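You operate a simulated robot arm through the tools that you are given. There is no shell and no other tool.

Carry out the task below with a simulated robot arm. There is one attempt and no reset: what you move stays moved.

## Task
Blot the yellow proof from the dryer: DRY goes to the pass tray, WET to the hold tray.
Fine: wind the used strip on first; one blot.

Only the result counts: the job must be done as asked and must still hold three seconds after the hand-in. Knocking over, shifting, dropping, spilling or breaking anything else fails it.

## Robot
A 7-joint arm with a two-finger parallel gripper, fixed in place. Base frame: the origin is at the foot of the arm, x ahead of it, y to its left, z up; the work surface is at about z = 0.78. Units: m, degrees, N and s.
With the tool pointing down near the work surface it reaches from about 0.3 to 0.7 m from the base axis. Its first joint turns from -66.0 to 66.0 degrees. Payload 1.57 kg.
Tool frame: the origin (TCP) lies between the finger pads and is the grasp point; the fingertips stand 0.03 m ahead of it; z points along the fingers, y is the line along which they close. Largest opening 0.11 m; finger width 0.024, thickness 0.012; the body of the gripper, 0.048 by 0.112 m, starts 0.078 m behind the TCP.
Orientation is told as [roll, pitch, yaw] about the base's x, y, z axes, in that order, counted from this pose: with the fingers straight down and closing along the base's y, the tool's x points along the base's -x, its y along +y and its z along -z.

## Interface
- The arm moves only by the tool apply_moves. Its argument "steps" is a list of rows, each a list of 3 entries, a list of its own where there are three numbers: the shift along the tool's x, y, z in m, then the turn, a rotation vector about the tool's x, y, z in degrees, then the finger opening in m, from 0 to 0.11. In form: [[[tx, ty, tz], [ax, ay, az], claw], ...]. A call has 1 to 20 rows; each row is the pose to reach, as a shift and turn from the pose commanded when the call began, along the tool's axes at that moment. Rows are played at 5 a second. More than 0.05 m and 8.6 degrees between two rows, or a gripper value outside its range, and nothing of the call is played. A pose out of reach is approached as far as the arm can. The call stops where the force on the tool passes 90 N (or 10 N more than at its start, if that is more) or the arm is blocked; 0.2 s more then pass. The fingers move at their own pace (about 0.108 m/s each) and stop on an object; they squeeze with about 43 N. The grip force told is the motor's: it shows also when the fingers shut on nothing. Time passes only in rows, and 0.2 s behind the last, so rows that repeat a pose let the fingers close. The reply holds the time, the measured pose of the TCP, the force on the tool along the base axes, the opening and the grip force, in the units named above and with some noise, with the torque about the TCP (base axes, N m) and any sound that the robot's microphone picked up.
- Cameras (640 x 400 px; columns grow to the right, rows downward): "scene" is fixed at [0.1696, -0.3831, 1.4106]; the picture's right is [0.76, -0.64, 0.00], its down [-0.35, -0.42, -0.84] and it looks along [0.54, 0.64, -0.55] (base axes); focal length 307 px, centre (320, 200). "wrist" rides on the gripper at [0.07, 0.016, -0.141] in the tool frame; the picture's right is [-0.23, 0.97, 0.00], its down [-0.86, -0.20, -0.48] and it looks along [-0.47, -0.11, 0.88] (tool axes); focal length 222 px, centre (320, 200).
- camera(camera): a new picture of that camera. No time passes.
- locate(camera, pixels): there is no depth. For up to 12 entries [column, row, z] of the newest picture of that camera ("zoom" is the newest enlarged one), the place [x, y] in the base frame at which the ray of that pixel passes the height z, good to about 0.003 m, but the place of the scene camera against the robot may be out by one fixed shift of up to 0.012 m in any direction. No time passes.
- inspect(camera, box): a new picture of the part [left, top, right, bottom] of that camera's present view, enlarged. No time passes.
- finish_job(): hands the job in; it is judged then, once.

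Open the gripper and draw the arm clear of the work before you hand the job in, unless the task says otherwise.

The tools are called after "Call:" as name(argument=value, ...) on one line, values as JSON. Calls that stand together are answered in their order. apply_moves: Moves the arm, as the interface text tells. Its arguments: {"type":"object","properties":{"steps":{"type":"array","items":{"type":"array"}}},"required":["steps"]} The other tools are called the same way: camera (camera) takes a picture; locate (camera, pixels) gives the place at which the rays of pixels pass given heights; inspect (camera, box) takes an enlarged picture of a part of a camera's view; finish_job () hands the job in.

At the start:

```text
clock: 0.0
tool_pos: [0.428, -0.0391, 1.1923]
tcp_rot: [0.0, 0.0, 0.1]
contact_force: [-0.8, 0.3, 0.4]
torque: [-0.01, 0.02, 0.0]
grip_width: 0.1099
gripper_force: 0.0
```

scene: 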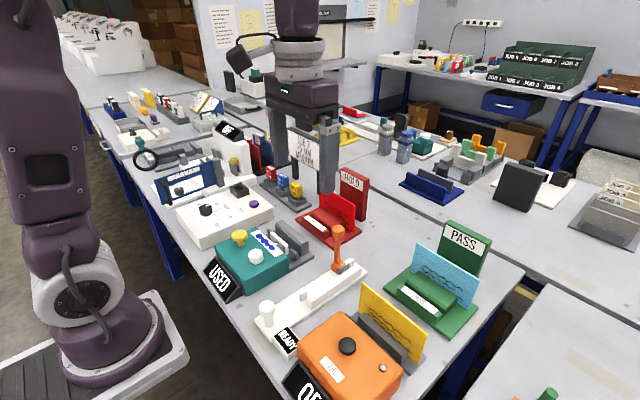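
wrist: 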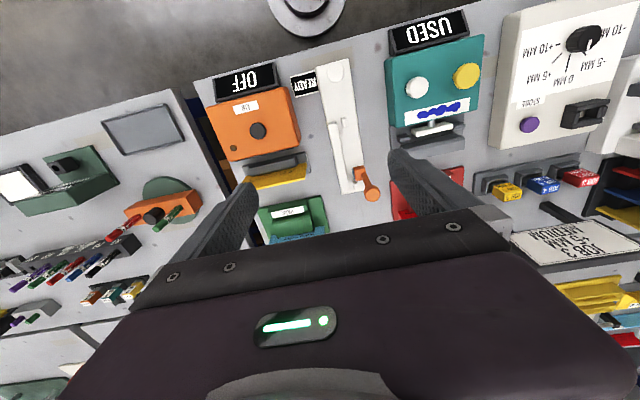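

The first pictures show an orange box (OFF, a dryer), a teal box (USED) with a white and a yellow knob, a white lever tool (READY), and green PASS and red HOLD trays. I'll enlarge the relevant regions to read them before moving.

Call:
inspect(camera="scene", box=[190, 210, 350, 310])

Call:
inspect(camera="scene", box=[250, 250, 450, 400])

Call:
inspect(camera="scene", box=[270, 150, 500, 330])

Call:
inspect(camera="wrist", box=[190, 0, 500, 240])

```text
4.00 times, centred on (270, 260) of scene
```

zoom: 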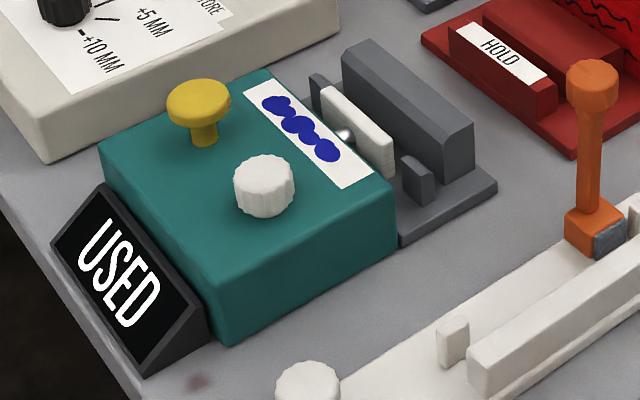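

```text
2.67 times, centred on (350, 325) of scene
```

zoom: 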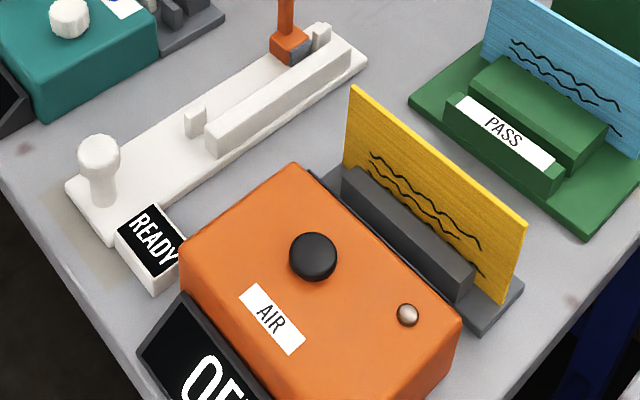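

```text
2.22 times, centred on (385, 240) of scene
```

zoom: 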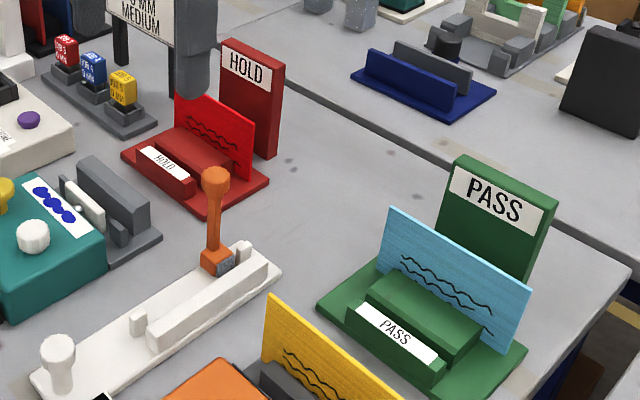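

```text
1.67 times, centred on (345, 120) of wrist
```

zoom: 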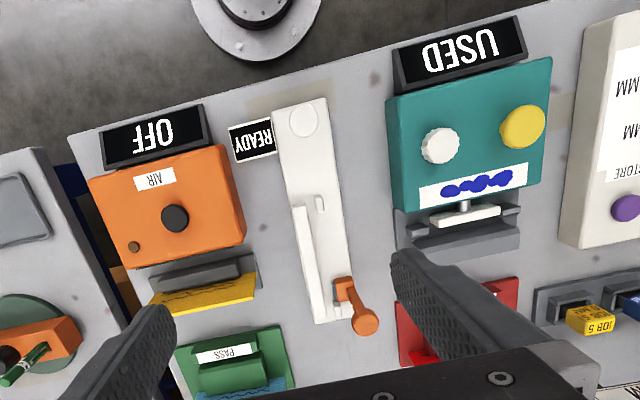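

The teal box looks like the blotter: a knurled white knob to wind the strip, a yellow plunger to blot, and a pad facing a grey slot. The newest zoom is the wrist one, so I locate the main parts in it at a few heights.

Call:
locate(camera="zoom", pixels=[[440, 145, 0.86], [440, 145, 0.9], [522, 127, 0.86], [522, 127, 0.9], [392, 100, 0.78], [400, 212, 0.78], [545, 170, 0.78], [400, 272, 0.78], [520, 248, 0.78], [154, 292, 0.86], [256, 278, 0.86], [255, 296, 0.78]])

Call:
locate(camera="scene", pixels=[[255, 256, 0.86], [255, 256, 0.9], [239, 236, 0.86], [239, 236, 0.9], [362, 284, 0.86], [362, 284, 0.9], [447, 331, 0.86], [447, 331, 0.9]])

```text
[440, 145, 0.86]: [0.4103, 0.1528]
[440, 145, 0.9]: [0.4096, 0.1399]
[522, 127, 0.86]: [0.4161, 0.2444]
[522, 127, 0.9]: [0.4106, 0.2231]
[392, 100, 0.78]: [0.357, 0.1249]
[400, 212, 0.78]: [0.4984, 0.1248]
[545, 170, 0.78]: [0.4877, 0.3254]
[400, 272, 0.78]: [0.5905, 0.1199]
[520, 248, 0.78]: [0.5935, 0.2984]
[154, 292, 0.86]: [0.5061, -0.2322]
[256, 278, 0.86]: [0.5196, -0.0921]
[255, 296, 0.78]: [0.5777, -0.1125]
```

```text
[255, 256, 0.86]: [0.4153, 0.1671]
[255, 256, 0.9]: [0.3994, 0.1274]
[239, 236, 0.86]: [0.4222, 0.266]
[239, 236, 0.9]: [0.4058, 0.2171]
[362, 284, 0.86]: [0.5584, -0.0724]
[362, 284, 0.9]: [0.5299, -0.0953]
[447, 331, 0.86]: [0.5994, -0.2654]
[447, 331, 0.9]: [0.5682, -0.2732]
```

The white knob sits near (0.41, 0.147) and the yellow plunger near (0.41, 0.225). I move the arm at height to get a closer wrist view of the teal blotter.

Call:
apply_moves(steps=[[[0.01, 0.04, 0.01], [0, 0, 0], 0.11], [[0.02, 0.08, 0.02], [0, 0, 0], 0.11], [[0.03, 0.12, 0.03], [0, 0, 0], 0.11], [[0.04, 0.16, 0.04], [0, 0, 0], 0.11], [[0.05, 0.2, 0.05], [0, 0, 0], 0.11], [[0.06, 0.22, 0.06], [0, 0, 0], 0.11], [[0.06, 0.22, 0.06], [0, 0, 0], 0.11]])

Call:
camera(camera="wrist")

```text
clock: 1.6
tool_pos: [0.3659, 0.1829, 1.1349]
tcp_rot: [0.1, 0.0, 0.0]
contact_force: [-0.6, -1.0, -0.6]
torque: [0.02, 0.02, 0.01]
grip_width: 0.1101
gripper_force: 0.0
```

```text
taken
```

wrist: 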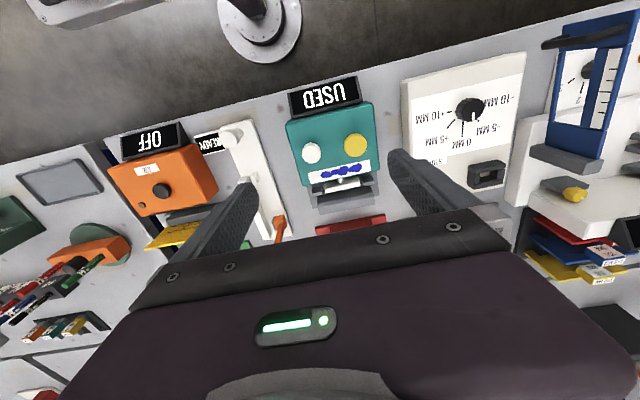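

The teal blotter is at about (330,140). I enlarge it, and compare with the scene view for heights.

Call:
inspect(camera="wrist", box=[270, 70, 400, 240])

Call:
inspect(camera="scene", box=[190, 200, 350, 300])

```text
2.35 times, centred on (335, 155) of wrist
```

zoom: 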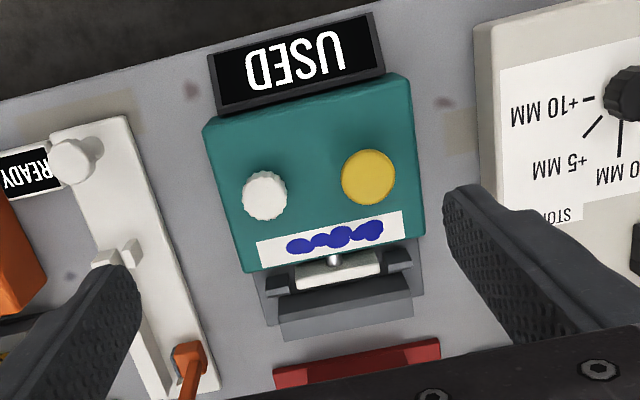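

```text
4.00 times, centred on (270, 250) of scene
```

zoom: 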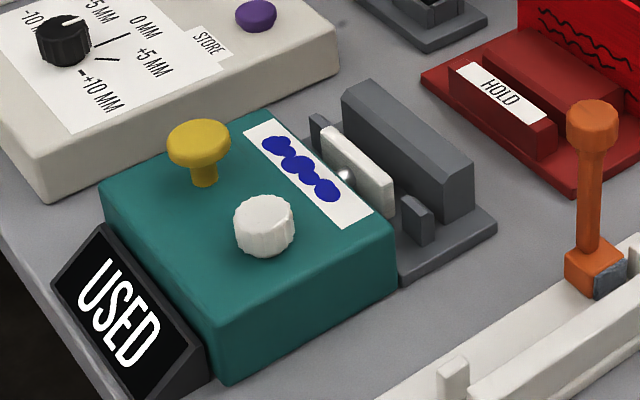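

I locate the two knobs and the slot parts in the full wrist view to triangulate with the first picture.

Call:
locate(camera="wrist", pixels=[[311.0, 151.5, 0.86], [311.0, 151.5, 0.9], [355.8, 144.8, 0.86], [355.8, 144.8, 0.9], [286.1, 123.1, 0.86], [371.1, 101.9, 0.86], [288.1, 184.8, 0.86], [379.6, 169.9, 0.86], [310.0, 213.0, 0.78], [375, 199, 0.78], [311, 201, 0.84], [373, 188, 0.84]])

Call:
locate(camera="zoom", pixels=[[265, 213, 0.86], [265, 213, 0.9], [199, 138, 0.86], [199, 138, 0.9], [220, 310, 0.86], [390, 235, 0.86], [405, 284, 0.78], [496, 228, 0.78], [345, 85, 0.84], [445, 175, 0.84], [475, 170, 0.84], [340, 160, 0.84]])

```text
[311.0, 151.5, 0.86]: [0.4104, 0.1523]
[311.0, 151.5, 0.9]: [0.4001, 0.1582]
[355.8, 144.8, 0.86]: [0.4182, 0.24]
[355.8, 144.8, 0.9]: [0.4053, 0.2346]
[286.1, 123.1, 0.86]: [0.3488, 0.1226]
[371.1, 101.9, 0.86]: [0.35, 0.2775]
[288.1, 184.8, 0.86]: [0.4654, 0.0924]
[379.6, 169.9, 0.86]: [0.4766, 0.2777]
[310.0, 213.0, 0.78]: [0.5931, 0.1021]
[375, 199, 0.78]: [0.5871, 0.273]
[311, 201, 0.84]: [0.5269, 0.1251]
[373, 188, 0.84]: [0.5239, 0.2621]
```

```text
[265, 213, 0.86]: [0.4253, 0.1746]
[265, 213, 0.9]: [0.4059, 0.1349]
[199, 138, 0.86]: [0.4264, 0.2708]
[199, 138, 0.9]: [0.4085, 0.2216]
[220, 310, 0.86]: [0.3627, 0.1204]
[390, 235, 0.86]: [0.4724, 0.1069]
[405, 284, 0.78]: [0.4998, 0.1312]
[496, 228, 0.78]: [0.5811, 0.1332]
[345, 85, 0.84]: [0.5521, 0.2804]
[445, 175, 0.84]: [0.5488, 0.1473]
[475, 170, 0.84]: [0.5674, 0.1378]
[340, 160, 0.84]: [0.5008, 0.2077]
```

Triangulating the two wrist views gives the white knob top at about (0.410, 0.152, 0.86) and the plunger top at about (0.415, 0.238, 0.87). I move further out in x so the slot appears near image row 90, seen almost straight down.

Call:
apply_moves(steps=[[[-0.04, -0.004, 0.01], [0, 0, 0], 0.11], [[-0.08, -0.008, 0.02], [0, 0, 0], 0.11], [[-0.12, -0.012, 0.03], [0, 0, 0], 0.11], [[-0.16, -0.016, 0.04], [0, 0, 0], 0.11], [[-0.2, -0.02, 0.045], [0, 0, 0], 0.11], [[-0.22, -0.02, 0.045], [0, 0, 0], 0.11], [[-0.22, -0.02, 0.045], [0, 0, 0], 0.11]])

Call:
camera(camera="wrist")

Call:
camera(camera="scene")

```text
clock: 3.2
tool_pos: [0.5903, 0.1616, 1.0881]
tcp_rot: [-0.1, -0.1, 0.0]
contact_force: [0.0, 0.8, -0.7]
torque: [-0.02, 0.0, -0.02]
grip_width: 0.1102
gripper_force: 0.0
```

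```text
taken
```

wrist: 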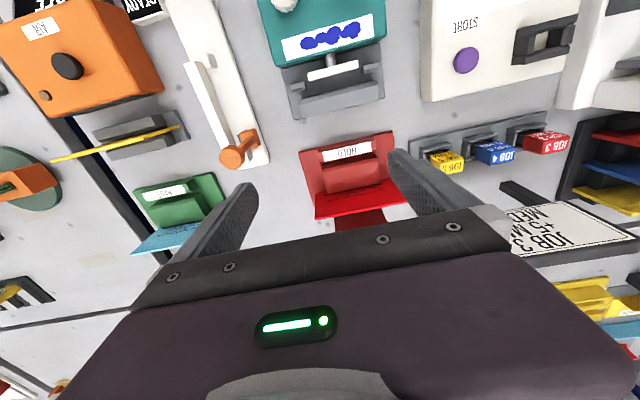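

```text
taken
```

scene: 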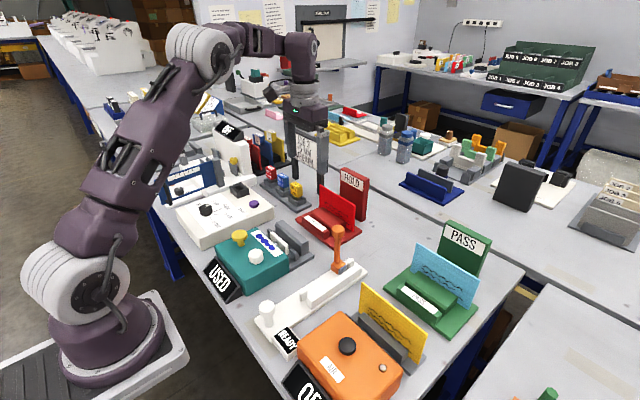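

From above: the slot sits at about (333,90), the yellow proof in the dryer slot at (120,145), PASS tray at (180,205) and HOLD tray at (350,175). I enlarge each one.

Call:
inspect(camera="wrist", box=[253, 0, 413, 120])

Call:
inspect(camera="wrist", box=[40, 80, 240, 260])

Call:
inspect(camera="wrist", box=[270, 110, 430, 240])

Call:
inspect(camera="scene", box=[370, 220, 500, 340])

```text
3.33 times, centred on (333, 60) of wrist
```

zoom: 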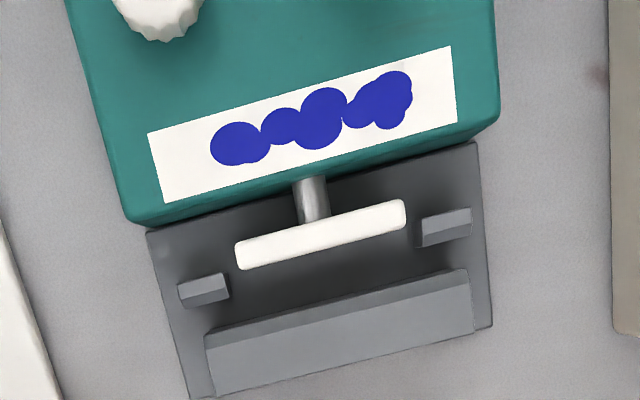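

```text
2.22 times, centred on (140, 170) of wrist
```

zoom: 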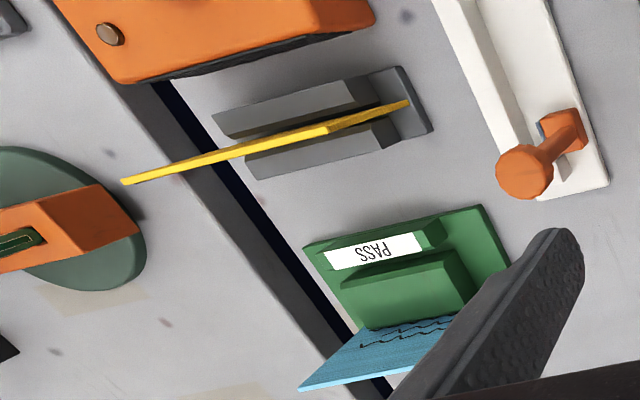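

```text
3.08 times, centred on (350, 175) of wrist
```

zoom: 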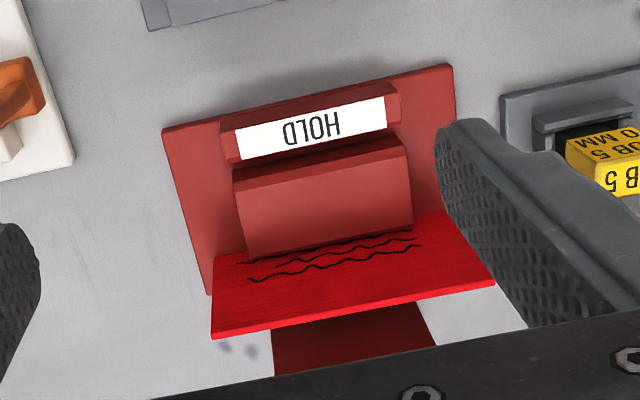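

```text
3.33 times, centred on (435, 280) of scene
```

zoom: 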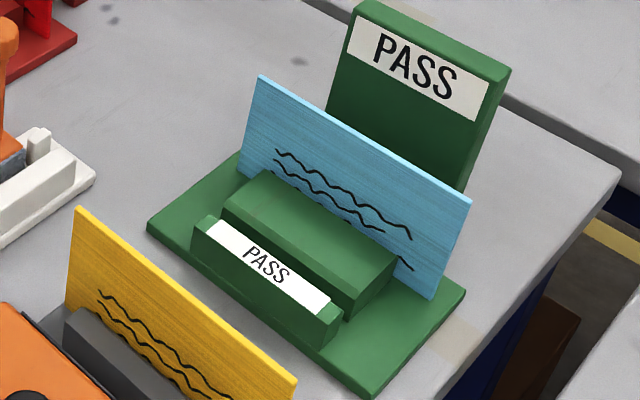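

The trays each have an empty slot between the labelled lip and the middle rail, with other proofs in the back slot. I locate slot and card edges in this wrist view at candidate heights.

Call:
locate(camera="wrist", pixels=[[281.1, 69.6, 0.785], [379.5, 42.6, 0.785], [384.6, 97.5, 0.785], [294, 119.4, 0.785], [298.5, 101, 0.83], [377.1, 81, 0.83], [309, 80.4, 0.83], [358.5, 67.5, 0.83], [179.6, 125.9, 0.79], [144.5, 137.1, 0.87], [50.9, 161.4, 0.87], [144.5, 137.1, 0.9]])

Call:
apply_moves(steps=[[[0, -0.04, 0], [0, 0, 0], 0.11], [[0, -0.08, 0], [0, 0, 0], 0.11], [[0, -0.12, 0], [0, 0, 0], 0.11], [[0, -0.16, 0], [0, 0, 0], 0.11], [[0, -0.2, 0], [0, 0, 0], 0.11], [[0, -0.24, 0], [0, 0, 0], 0.11], [[0, -0.28, 0], [0, 0, 0], 0.11], [[0, -0.32, 0], [0, 0, 0], 0.11], [[0, -0.32, 0], [0, 0, 0], 0.11]])

Call:
camera(camera="wrist")

```text
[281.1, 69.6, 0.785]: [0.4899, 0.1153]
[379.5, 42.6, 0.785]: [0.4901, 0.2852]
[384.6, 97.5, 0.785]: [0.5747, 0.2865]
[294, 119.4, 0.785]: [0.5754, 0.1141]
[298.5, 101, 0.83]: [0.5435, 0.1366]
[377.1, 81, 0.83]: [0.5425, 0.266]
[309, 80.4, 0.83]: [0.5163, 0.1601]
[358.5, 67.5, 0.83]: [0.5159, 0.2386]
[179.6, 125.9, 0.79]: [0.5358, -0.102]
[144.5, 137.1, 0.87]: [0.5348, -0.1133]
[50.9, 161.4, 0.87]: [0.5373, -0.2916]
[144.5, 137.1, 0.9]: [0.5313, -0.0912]
```

```text
clock: 5.2
tool_pos: [0.5914, -0.1594, 1.0907]
tcp_rot: [0.1, 0.0, 0.0]
contact_force: [-0.1, 0.2, 0.4]
torque: [0.0, 0.0, -0.01]
grip_width: 0.11
gripper_force: 0.0
```

```text
taken
```

wrist: 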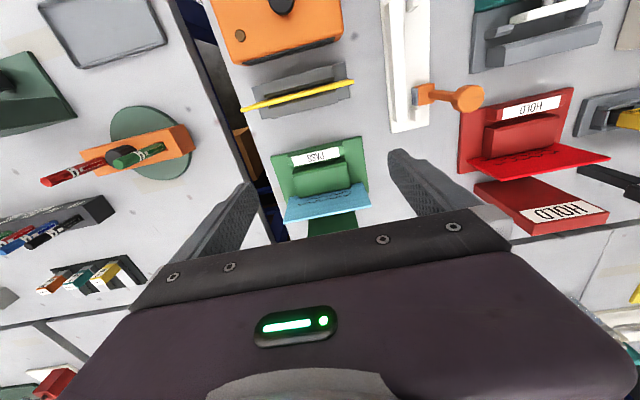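

Now the yellow card (about (297,95)) is seen from nearly above. I enlarge the dryer slot, the PASS tray, and the HOLD tray from this view.

Call:
inspect(camera="wrist", box=[217, 35, 377, 135])

Call:
inspect(camera="wrist", box=[240, 120, 400, 240])

Call:
inspect(camera="wrist", box=[440, 0, 640, 240])

```text
4.00 times, centred on (297, 85) of wrist
```

zoom: 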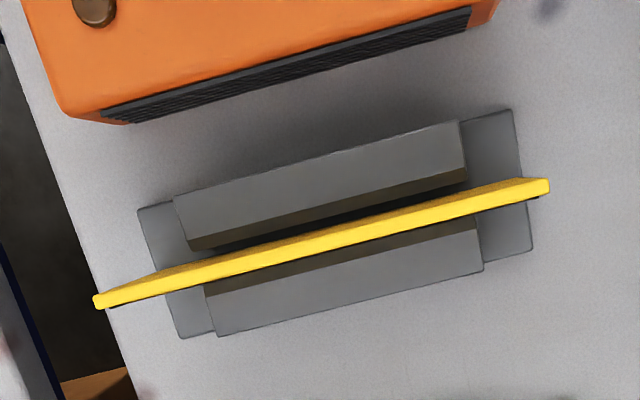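

```text
3.33 times, centred on (320, 180) of wrist
```

zoom: 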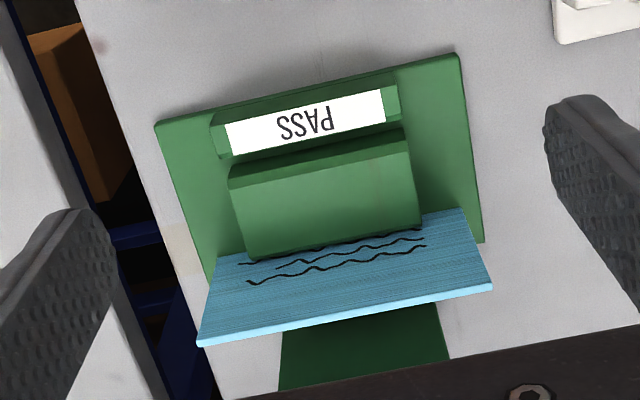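

```text
1.67 times, centred on (540, 120) of wrist
```

zoom: 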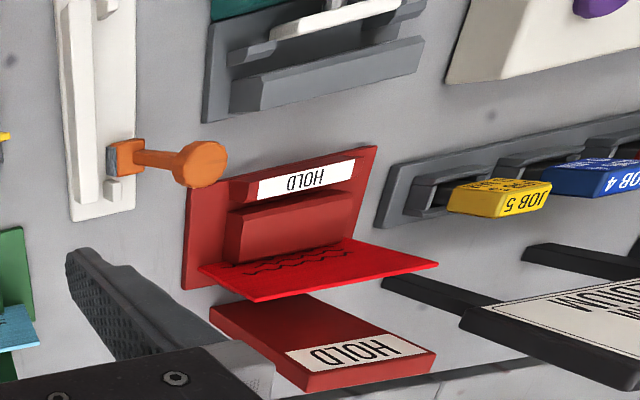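

I locate the yellow card's top corners and the rack rails in this view, plus PASS tray features, for triangulation.

Call:
locate(camera="wrist", pixels=[[240.75, 110, 0.87], [240.75, 110, 0.9], [354, 81.25, 0.87], [354, 81.25, 0.9], [287.75, 90.5, 0.81], [258, 112, 0.785], [342, 64, 0.785], [336, 77, 0.81]])

Call:
locate(camera="zoom", pixels=[[202, 115, 0.785], [80, 145, 0.785], [190, 285, 0.785], [375, 148, 0.785], [230, 185, 0.82], [355, 150, 0.82], [240, 215, 0.83], [357, 180, 0.83], [240, 262, 0.83], [350, 232, 0.83], [198, 270, 0.87], [438, 266, 0.87]])

```text
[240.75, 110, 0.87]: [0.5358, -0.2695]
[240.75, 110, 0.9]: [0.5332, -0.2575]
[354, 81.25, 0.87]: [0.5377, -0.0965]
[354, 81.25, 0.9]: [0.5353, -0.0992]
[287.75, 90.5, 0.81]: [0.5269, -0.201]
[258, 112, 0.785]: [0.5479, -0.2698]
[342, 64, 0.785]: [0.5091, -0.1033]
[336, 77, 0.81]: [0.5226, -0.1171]
```

```text
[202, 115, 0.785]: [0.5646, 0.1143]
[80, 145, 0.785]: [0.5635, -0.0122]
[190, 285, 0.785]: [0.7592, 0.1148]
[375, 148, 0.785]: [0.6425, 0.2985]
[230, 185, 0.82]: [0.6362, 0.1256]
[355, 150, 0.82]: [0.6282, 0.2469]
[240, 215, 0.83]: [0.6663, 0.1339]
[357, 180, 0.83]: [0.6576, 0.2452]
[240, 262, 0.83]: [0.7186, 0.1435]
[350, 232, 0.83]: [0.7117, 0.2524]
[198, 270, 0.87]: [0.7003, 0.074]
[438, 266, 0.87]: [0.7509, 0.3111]
```

The card spans y from about -0.260 to -0.098 at x about 0.535, with its top at z about 0.891. Now I go over the teal box for a near-vertical, closer view of its knobs and slot.

Call:
apply_moves(steps=[[[0.014, 0.042, 0.01], [0, 0, 0], 0.11], [[0.028, 0.084, 0.02], [0, 0, 0], 0.11], [[0.042, 0.126, 0.03], [0, 0, 0], 0.11], [[0.056, 0.168, 0.04], [0, 0, 0], 0.11], [[0.07, 0.21, 0.05], [0, 0, 0], 0.11], [[0.084, 0.252, 0.06], [0, 0, 0], 0.11], [[0.098, 0.294, 0.07], [0, 0, 0], 0.11], [[0.11, 0.33, 0.08], [0, 0, 0], 0.11], [[0.11, 0.33, 0.08], [0, 0, 0], 0.11]])

Call:
camera(camera="wrist")

Call:
inspect(camera="wrist", box=[230, 10, 430, 200])

```text
clock: 7.2
tool_pos: [0.4784, 0.1727, 1.0075]
tcp_rot: [0.0, 0.0, 0.1]
contact_force: [0.5, -0.5, 0.5]
torque: [0.0, 0.0, 0.03]
grip_width: 0.1099
gripper_force: 0.0
```

```text
taken
```

wrist: 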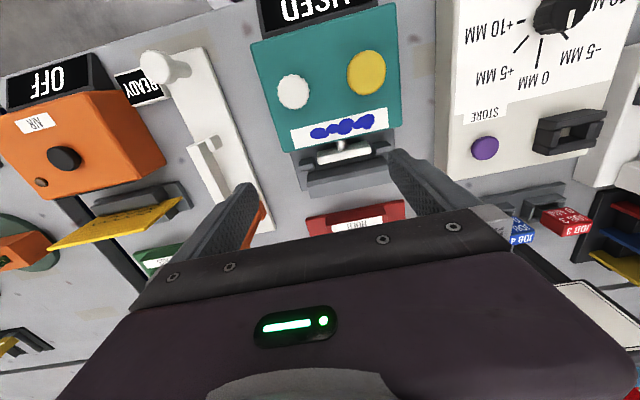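

```text
2.11 times, centred on (330, 105) of wrist
```

zoom: 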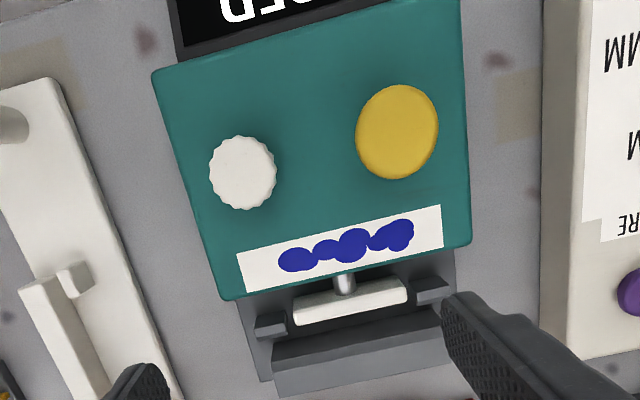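

I locate the knob and plunger centres and rims from this view at two heights.

Call:
locate(camera="zoom", pixels=[[243, 172, 0.86], [243, 172, 0.88], [209, 176, 0.865], [277, 168, 0.865], [397, 131, 0.86], [397, 131, 0.88], [356, 138, 0.875], [438, 122, 0.875], [153, 70, 0.84], [462, 245, 0.84], [225, 300, 0.84], [440, 205, 0.84]])

```text
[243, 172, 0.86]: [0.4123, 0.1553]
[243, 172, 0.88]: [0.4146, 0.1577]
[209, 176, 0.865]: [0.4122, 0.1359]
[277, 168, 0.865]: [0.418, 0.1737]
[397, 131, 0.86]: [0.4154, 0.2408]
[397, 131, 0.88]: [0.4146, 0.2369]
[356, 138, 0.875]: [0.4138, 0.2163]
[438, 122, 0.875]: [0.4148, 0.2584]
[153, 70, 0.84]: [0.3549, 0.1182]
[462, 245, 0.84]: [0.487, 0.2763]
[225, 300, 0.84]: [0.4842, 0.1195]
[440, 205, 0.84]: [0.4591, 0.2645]
```

Strip corners triangulate the box top at z of about 0.840, so the knob (38 mm wide, top about 0.86) stands about 20 mm proud at (0.412, 0.155). I take a closer look at the slot from here for wall and pad heights.

Call:
inspect(camera="wrist", box=[280, 120, 400, 195])

Call:
inspect(camera="scene", box=[255, 210, 325, 270])

```text
5.33 times, centred on (340, 158) of wrist
```

zoom: 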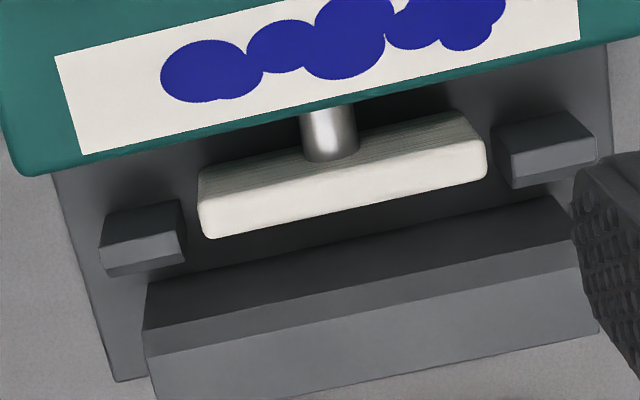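

```text
6.67 times, centred on (290, 240) of scene
```

zoom: 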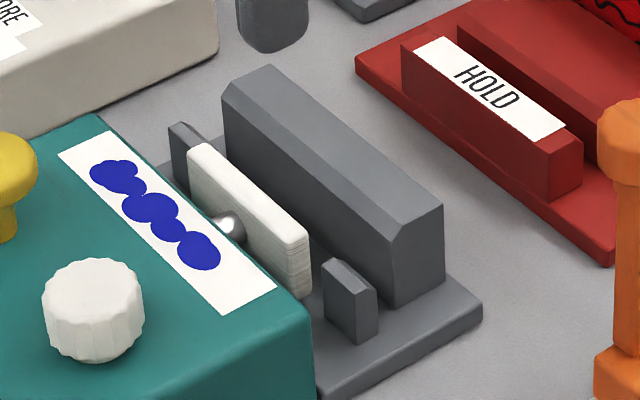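

The slot is about x 0.528 to 0.543 with wall top at about 0.837 and pad top at about 0.83. First I wind the strip: I hover over the white knob with a 70 mm opening, which keeps the finger clear of the plunger, and check alignment.

Call:
apply_moves(steps=[[[0.033, -0.009, 0.02], [0, 0, 0], 0.07], [[0.0664, -0.0177, 0.04], [0, 0, 0], 0.07], [[0.0664, -0.0177, 0.075], [0, 0, 0], 0.07], [[0.0664, -0.0177, 0.095], [0, 0, 0], 0.07], [[0.0664, -0.0177, 0.095], [0, 0, 0], 0.07]])

Call:
camera(camera="wrist")

Call:
camera(camera="scene")

```text
clock: 8.4
tool_pos: [0.4112, 0.1537, 0.9104]
tcp_rot: [-0.1, 0.0, 0.0]
contact_force: [-0.3, -0.2, -0.6]
torque: [0.01, 0.02, 0.01]
grip_width: 0.0699
gripper_force: 0.0
```

```text
taken
```

wrist: 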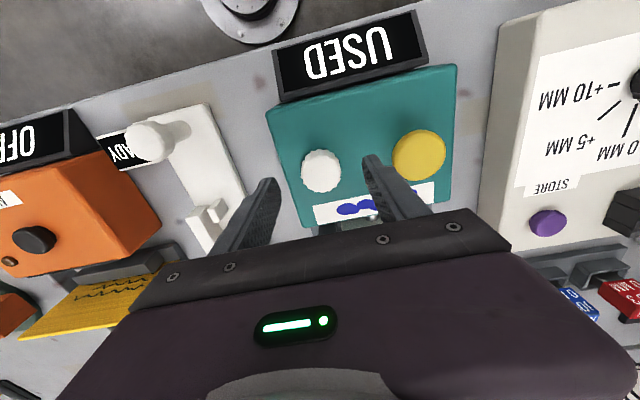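

```text
taken
```

scene: 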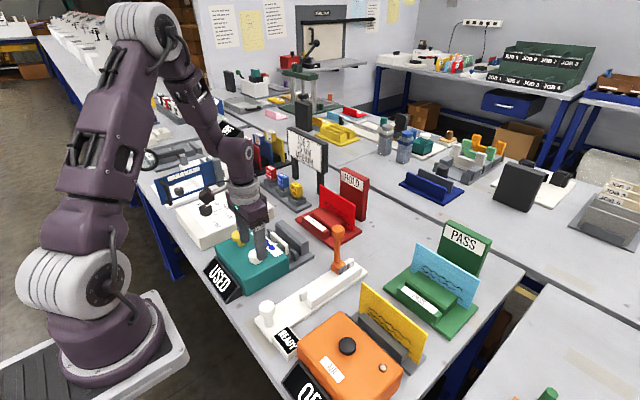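

The knob at (321,171) lies midway between the fingertips at (270,180) and (372,157). I confirm its centre with locate before descending.

Call:
locate(camera="wrist", pixels=[[321, 171, 0.86], [302, 173, 0.855], [341, 168, 0.855], [418, 155, 0.871]])

Call:
inspect(camera="wrist", box=[260, 110, 460, 235])

```text
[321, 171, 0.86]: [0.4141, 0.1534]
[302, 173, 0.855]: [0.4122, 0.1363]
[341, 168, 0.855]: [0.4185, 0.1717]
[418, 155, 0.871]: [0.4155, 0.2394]
```

```text
3.20 times, centred on (360, 172) of wrist
```

zoom: 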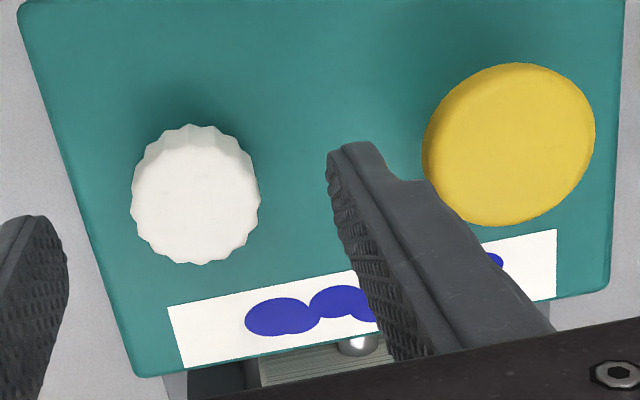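

The knob centre comes out at about (0.415, 0.154), so I shift 3 mm out in x, lower to TCP z of about 0.875 and close on the knob.

Call:
apply_moves(steps=[[[-0.003, 0, 0.012], [0, 0, 0], 0.07], [[-0.003, 0, 0.026], [0, 0, 0], 0.07], [[-0.003, 0, 0.036], [0, 0, 0], 0.07], [[-0.003, 0, 0.036], [0, 0, 0], 0.03], [[-0.003, 0, 0.036], [0, 0, 0], 0.03], [[-0.003, 0, 0.036], [0, 0, 0], 0.03]])

Call:
camera(camera="wrist")

```text
clock: 9.8
tool_pos: [0.4138, 0.1539, 0.8772]
tcp_rot: [0.1, 0.0, 0.0]
contact_force: [1.9, 8.6, -1.7]
torque: [0.14, -0.09, 0.03]
grip_width: 0.038
gripper_force: 4.6
```

```text
taken
```

wrist: 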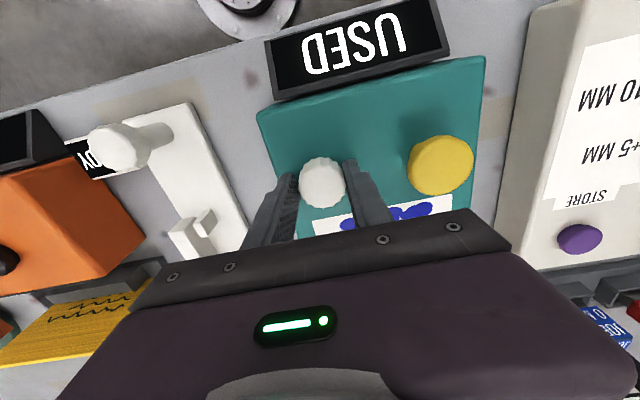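

The fingers have closed on the knob at 38 mm. I turn it clockwise (seen from above) by 40 degrees and watch the reading, strip and sign.

Call:
apply_moves(steps=[[[0, 0, 0], [0, 0, 0], 0.02], [[0, 0, 0], [0, 0, 8], 0.02], [[0, 0, 0], [0, 0, 16], 0.02], [[0, 0, 0], [0, 0, 24], 0.02], [[0, 0, 0], [0, 0, 32], 0.02], [[0, 0, 0], [0, 0, 40], 0.02], [[0, 0, 0], [0, 0, 40], 0.02]])

Call:
camera(camera="wrist")

Call:
inspect(camera="scene", box=[190, 200, 350, 300])

```text
clock: 11.4
tool_pos: [0.4151, 0.1546, 0.8759]
tcp_rot: [0.1, 0.0, -40.1]
contact_force: [-1.4, 30.5, 14.2]
torque: [0.9, 0.47, 0.0]
grip_width: 0.035
gripper_force: 42.3
```

```text
taken
```

wrist: 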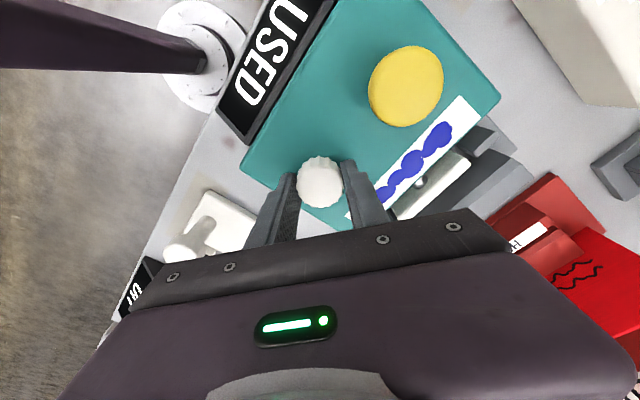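

```text
4.00 times, centred on (270, 250) of scene
```

zoom: 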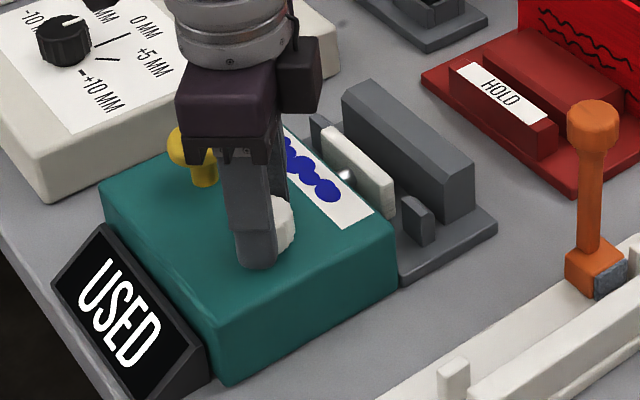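

Grip is firm (42 N) and the yaw went to -40 degrees, but the strip and sign ("USED") look unchanged, and there is a 30 N side force along y. I nudge 2 mm in +y to relieve it and look closely at the knob.

Call:
apply_moves(steps=[[[0.0007, 0.0008, 0], [0, 0, 0], 0.02], [[0.0013, 0.0015, 0], [0, 0, 0], 0.02], [[0.0013, 0.0015, 0], [0, 0, 0], 0.02]])

Call:
inspect(camera="wrist", box=[240, 110, 480, 240])

```text
clock: 12.2
tool_pos: [0.4152, 0.1548, 0.8757]
tcp_rot: [-0.1, -0.1, -39.9]
contact_force: [-7.5, 11.6, 22.6]
torque: [0.01, -0.49, -0.02]
grip_width: 0.035
gripper_force: 41.8
```

```text
2.67 times, centred on (360, 175) of wrist
```

zoom: 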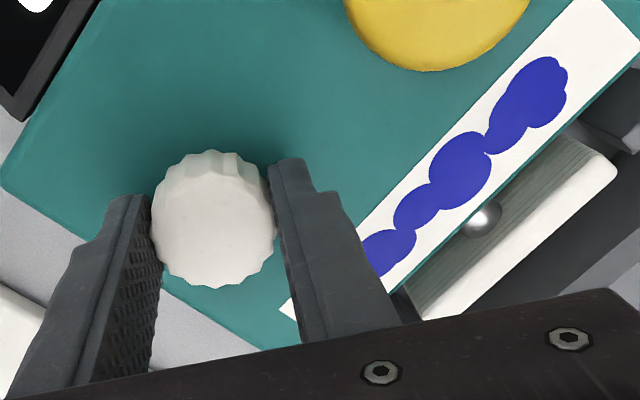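

The knob is held centrally, with some upward force of 22 N. I ease up 1 mm and keep turning clockwise another 48 degrees.

Call:
apply_moves(steps=[[[0, 0, -0.001], [0, 0, 8], 0.02], [[0, 0, -0.001], [0, 0, 16], 0.02], [[0, 0, -0.001], [0, 0, 24], 0.02], [[0, 0, -0.001], [0, 0, 32], 0.02], [[0, 0, -0.001], [0, 0, 40], 0.02], [[0, 0, -0.001], [0, 0, 48], 0.02], [[0, 0, -0.001], [0, 0, 48], 0.02]])

Call:
camera(camera="wrist")

Call:
inspect(camera="scene", box=[190, 200, 350, 300])

```text
clock: 13.8
tool_pos: [0.415, 0.1554, 0.8767]
tcp_rot: [-0.2, -0.1, -88.1]
contact_force: [-9.7, -4.9, -28.3]
torque: [-0.34, -0.22, 0.02]
grip_width: 0.0353
gripper_force: 42.5
```

```text
taken
```

wrist: 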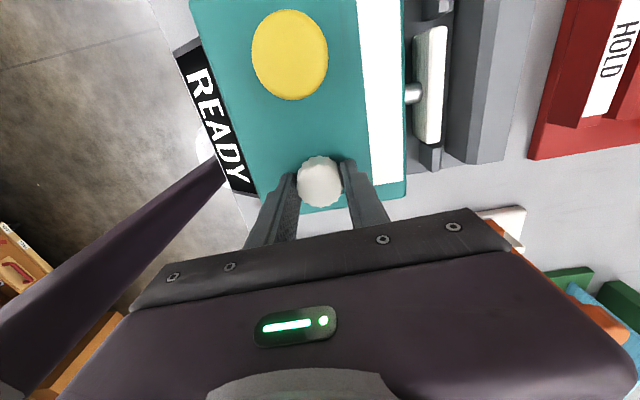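

```text
4.00 times, centred on (270, 250) of scene
```

zoom: 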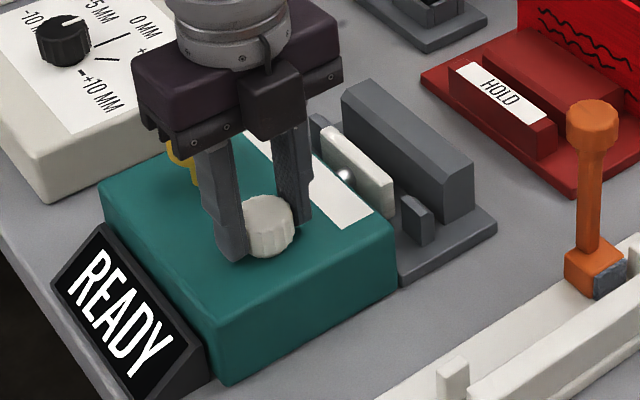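

The sign now reads READY and the strip is clean. I release the knob, rise clear, and square the yaw to -90, which is also the orientation needed to grip the card.

Call:
apply_moves(steps=[[[0, 0, -0.001], [0, 0, 0], 0.07], [[0, 0, -0.001], [0, 0, 0], 0.07], [[0, 0, -0.03], [0, 0, 0], 0.07], [[0, 0, -0.075], [0, 0, 1], 0.07], [[0, 0, -0.12], [0, 0, 2], 0.07], [[0, 0, -0.165], [0, 0, 2], 0.07], [[0, 0, -0.165], [0, 0, 2], 0.07]])

Call:
camera(camera="scene")

Call:
camera(camera="wrist")

```text
clock: 15.4
tool_pos: [0.4121, 0.154, 1.0452]
tcp_rot: [0.0, 0.0, -90.0]
contact_force: [-0.2, -0.5, -0.6]
torque: [0.01, 0.02, -0.01]
grip_width: 0.0699
gripper_force: 0.1
```

```text
taken
```

scene: 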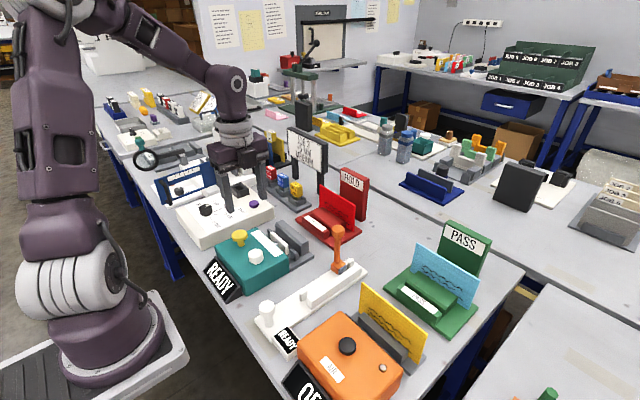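

```text
taken
```

wrist: 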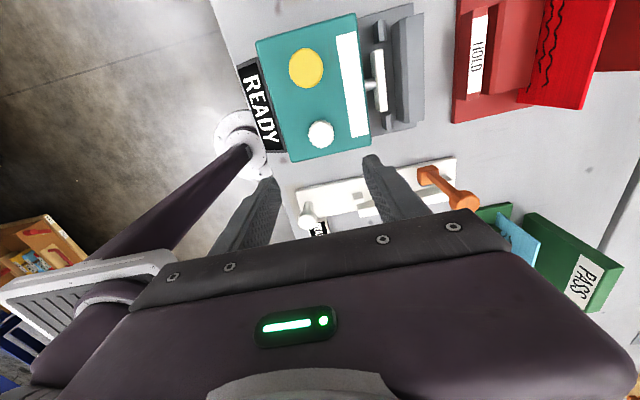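

The sign still reads READY after release. I use this rotated view to refine the slot's x-position: enlarge the slot at about (395,70).

Call:
inspect(camera="wrist", box=[340, 0, 440, 140])

```text
2.86 times, centred on (390, 70) of wrist
```

zoom: 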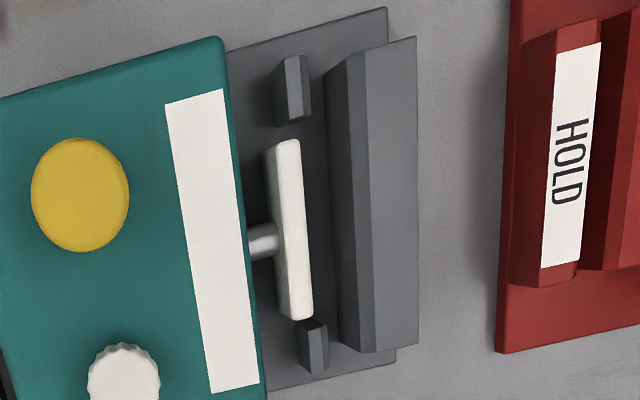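

I locate the pad front, wall chamfer edge and post edges at the heights estimated so far.

Call:
locate(camera="zoom", pixels=[[350, 52, 0.837], [373, 350, 0.837], [328, 75, 0.832], [342, 340, 0.832], [299, 142, 0.83], [313, 316, 0.83], [303, 57, 0.81], [311, 116, 0.81], [303, 57, 0.825], [328, 325, 0.81], [416, 40, 0.837], [386, 8, 0.785]])

```text
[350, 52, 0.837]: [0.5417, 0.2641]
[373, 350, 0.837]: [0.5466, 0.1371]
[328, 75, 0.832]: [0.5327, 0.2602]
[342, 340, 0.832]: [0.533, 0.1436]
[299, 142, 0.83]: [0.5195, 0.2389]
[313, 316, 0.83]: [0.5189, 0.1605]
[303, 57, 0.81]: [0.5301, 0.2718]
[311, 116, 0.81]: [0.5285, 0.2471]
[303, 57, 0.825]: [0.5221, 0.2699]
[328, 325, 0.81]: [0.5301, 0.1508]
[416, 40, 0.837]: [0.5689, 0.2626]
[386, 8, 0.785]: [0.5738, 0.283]
```

Slot centre is near (0.535, 0.200), the same x as the card in the dryer rack. I travel at height to above the yellow card's centre (0.535, -0.179) and look.

Call:
apply_moves(steps=[[[-0.042, 0.0155, 0], [0, 0, 0], 0.07], [[-0.084, 0.031, 0], [0, 0, 0], 0.07], [[-0.126, 0.0465, 0], [0, 0, 0], 0.07], [[-0.168, 0.062, 0], [0, 0, 0], 0.07], [[-0.21, 0.0775, 0], [0, 0, 0], 0.07], [[-0.252, 0.093, 0], [0, 0, 0], 0.07], [[-0.294, 0.1085, 0], [0, 0, 0], 0.07], [[-0.333, 0.123, 0], [0, 0, 0], 0.07], [[-0.333, 0.123, 0.03], [0, 0, 0], 0.07], [[-0.333, 0.123, 0.03], [0, 0, 0], 0.07]])

Call:
camera(camera="wrist")

Call:
inspect(camera="wrist", box=[240, 80, 440, 235])

Call:
camera(camera="scene")

```text
clock: 17.6
tool_pos: [0.5394, -0.1793, 1.0132]
tcp_rot: [0.0, 0.0, -90.0]
contact_force: [-0.1, -1.0, 0.0]
torque: [0.0, -0.01, 0.0]
grip_width: 0.07
gripper_force: 0.0
```

```text
taken
```

wrist: 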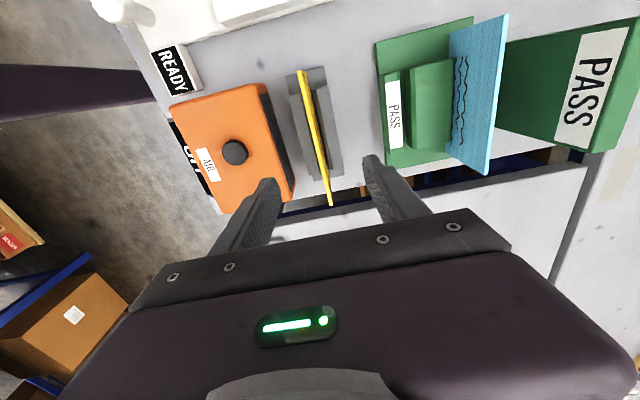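

```text
2.58 times, centred on (340, 158) of wrist
```

zoom: 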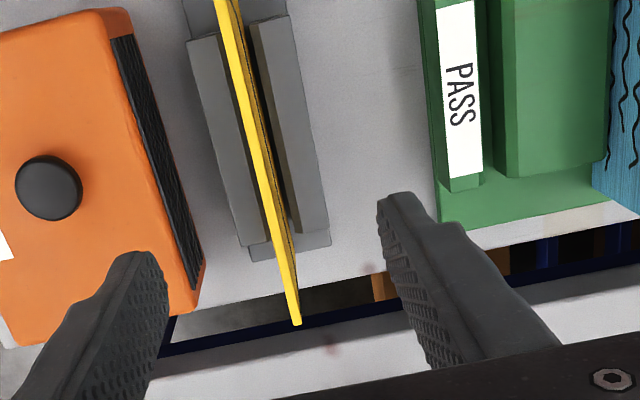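

```text
taken
```

scene: 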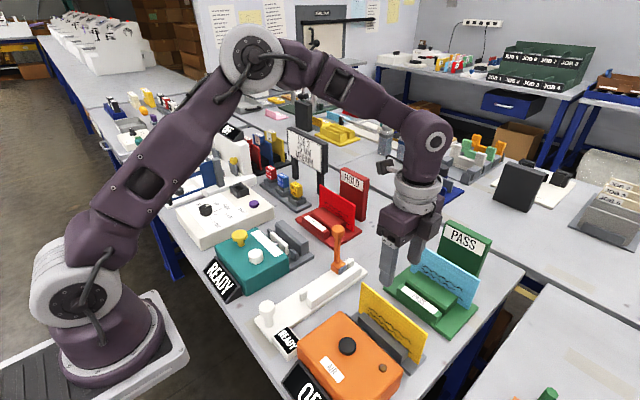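

The card runs from about (300,70) to (331,205), left of the fingers' midline, so the TCP is slightly too far in x. I locate points along the card's top edge at z 0.891.

Call:
locate(camera="zoom", pixels=[[297, 323, 0.891], [268, 195, 0.891], [240, 80, 0.891], [223, 0, 0.891], [268, 195, 0.895], [190, 38, 0.82], [240, 247, 0.82], [265, 232, 0.82], [248, 22, 0.82], [302, 232, 0.82], [272, 260, 0.785], [331, 245, 0.785]])

Call:
locate(camera="wrist", pixels=[[300, 70, 0.891], [305, 70, 0.891], [331, 205, 0.891], [313, 130, 0.891], [397, 75, 0.82], [411, 70, 0.83], [400, 148, 0.82], [411, 148, 0.83], [375, 42, 0.785], [473, 17, 0.785]])

```text
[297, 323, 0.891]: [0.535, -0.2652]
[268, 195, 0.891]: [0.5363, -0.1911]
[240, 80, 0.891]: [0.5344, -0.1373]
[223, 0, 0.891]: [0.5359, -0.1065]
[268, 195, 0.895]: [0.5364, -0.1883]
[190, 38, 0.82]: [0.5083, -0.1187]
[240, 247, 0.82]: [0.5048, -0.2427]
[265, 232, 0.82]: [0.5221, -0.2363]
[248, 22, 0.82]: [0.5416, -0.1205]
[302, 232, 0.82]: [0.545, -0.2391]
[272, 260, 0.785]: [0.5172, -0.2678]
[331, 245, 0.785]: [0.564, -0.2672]
```

```text
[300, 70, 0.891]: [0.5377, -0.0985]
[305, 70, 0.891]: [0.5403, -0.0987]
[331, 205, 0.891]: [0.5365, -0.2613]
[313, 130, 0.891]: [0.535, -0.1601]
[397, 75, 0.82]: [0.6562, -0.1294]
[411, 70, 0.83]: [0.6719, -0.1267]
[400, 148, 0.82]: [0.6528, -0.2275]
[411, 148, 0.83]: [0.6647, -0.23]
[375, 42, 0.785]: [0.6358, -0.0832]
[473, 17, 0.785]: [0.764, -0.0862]
```

The card's mid-plane is x about 0.536 and its centre y about -0.180. I narrow to 40 mm, shift 3.5 mm in, descend to TCP z about 0.878 and close on the card's top.

Call:
apply_moves(steps=[[[0, -0.0035, 0], [0, 0, 0], 0.04], [[0, -0.0035, 0.03], [0, 0, 0], 0.04], [[0, -0.0035, 0.065], [0, 0, 0], 0.04], [[0, -0.0035, 0.1], [0, 0, 0], 0.04], [[0, -0.0035, 0.12], [0, 0, 0], 0.04], [[0, -0.0035, 0.135], [0, 0, 0], 0.04], [[0, -0.0035, 0.135], [0, 0, 0], 0.04], [[0, -0.0035, 0.135], [0, 0, 0], 0.0], [[0, -0.0035, 0.135], [0, 0, 0], 0.0], [[0, -0.0035, 0.135], [0, 0, 0], 0.0]])

Call:
camera(camera="wrist")

Call:
inspect(camera="scene", box=[310, 230, 470, 370])

```text
clock: 19.8
tool_pos: [0.5347, -0.1786, 0.8752]
tcp_rot: [0.1, 0.0, -90.0]
contact_force: [0.2, -0.4, 0.6]
torque: [0.01, -0.02, 0.02]
grip_width: 0.0038
gripper_force: 25.0
```

```text
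taken
```

wrist: 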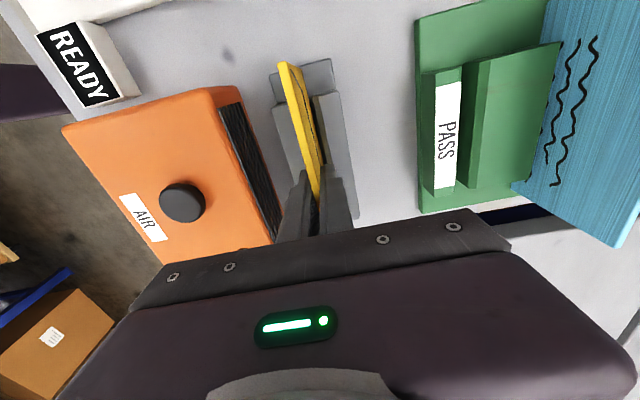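

```text
2.86 times, centred on (390, 300) of scene
```

zoom: 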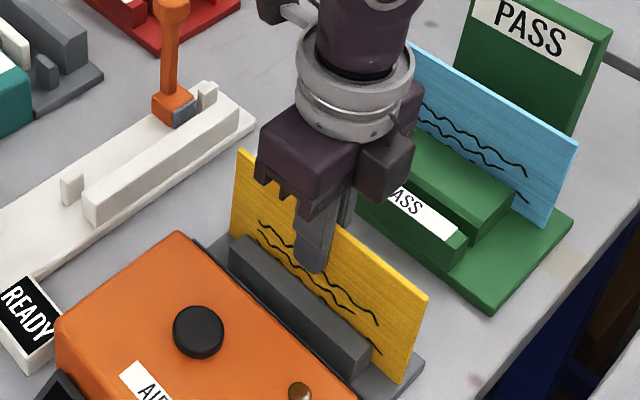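

The card is gripped (3.8 mm thick, 25 N and rising), but the fingertips at z 0.845 come close to the inked lines and to the blotter wall height. I reopen slightly, raise 9 mm and grip again higher.

Call:
apply_moves(steps=[[[0, 0.0005, 0], [0, 0, 0], 0.025], [[0, 0.0005, 0], [0, 0, 0], 0.025], [[0, 0.0005, -0.009], [0, 0, 0], 0.025], [[0, 0.0005, -0.009], [0, 0, 0], 0.025], [[0, 0.0005, -0.009], [0, 0, 0], 0.0], [[0, 0.0005, -0.009], [0, 0, 0], 0.0], [[0, 0.0005, -0.009], [0, 0, 0], 0.0]])

Call:
inspect(camera="scene", box=[310, 230, 470, 370])

```text
clock: 21.4
tool_pos: [0.5361, -0.1782, 0.8856]
tcp_rot: [0.0, 0.0, -90.1]
contact_force: [-0.5, 0.6, 3.0]
torque: [-0.03, 0.04, 0.01]
grip_width: 0.0037
gripper_force: 24.3
```

```text
2.86 times, centred on (390, 300) of scene
```

zoom: 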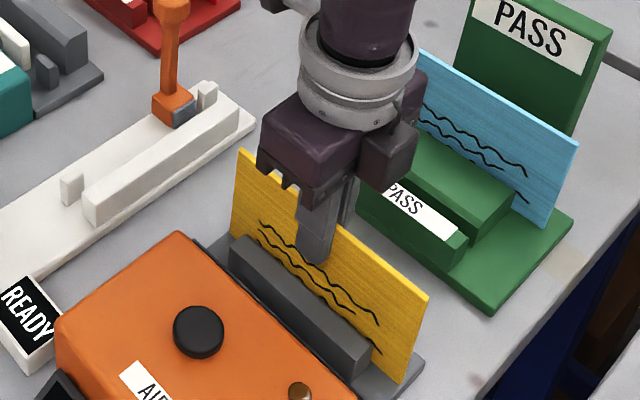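

The card is gripped above the ink now. I lift it 0.19 m so its bottom clears the orange lever, and check the hold.

Call:
apply_moves(steps=[[[0, 0, -0.02], [0, 0, 0], 0.0], [[0, 0, -0.05], [0, 0, 0], 0.0], [[0, 0, -0.085], [0, 0, 0], 0.0], [[0, 0, -0.12], [0, 0, 0], 0.0], [[0, 0, -0.155], [0, 0, 0], 0.0], [[0, 0, -0.19], [0, 0, 0], 0.0], [[0, 0, -0.19], [0, 0, 0], 0.0]])

Call:
camera(camera="scene")

Call:
camera(camera="wrist")

```text
clock: 23.0
tool_pos: [0.5336, -0.1739, 1.0763]
tcp_rot: [0.0, -0.1, -90.0]
contact_force: [-0.3, -1.0, 0.0]
torque: [0.03, 0.01, 0.0]
grip_width: 0.0036
gripper_force: 25.2
```

```text
taken
```

scene: 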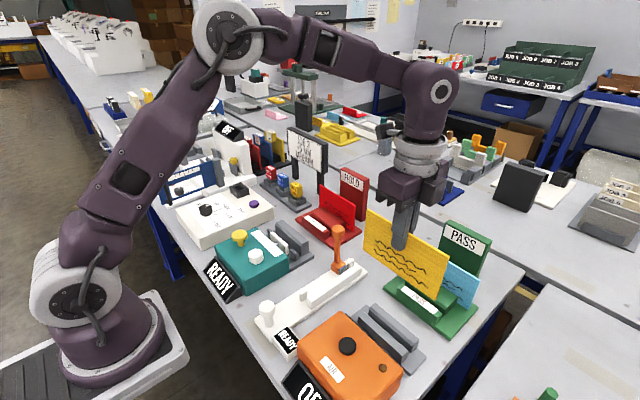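

```text
taken
```

wrist: 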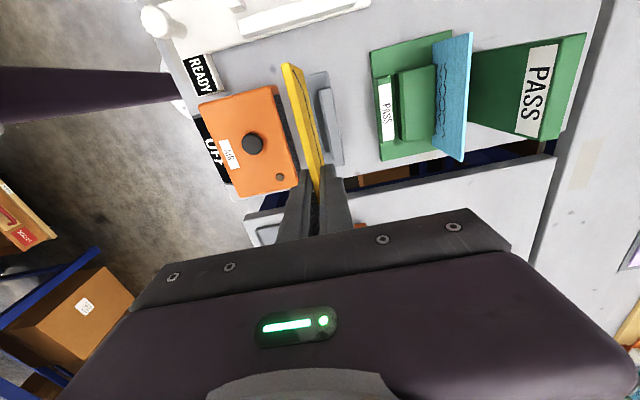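

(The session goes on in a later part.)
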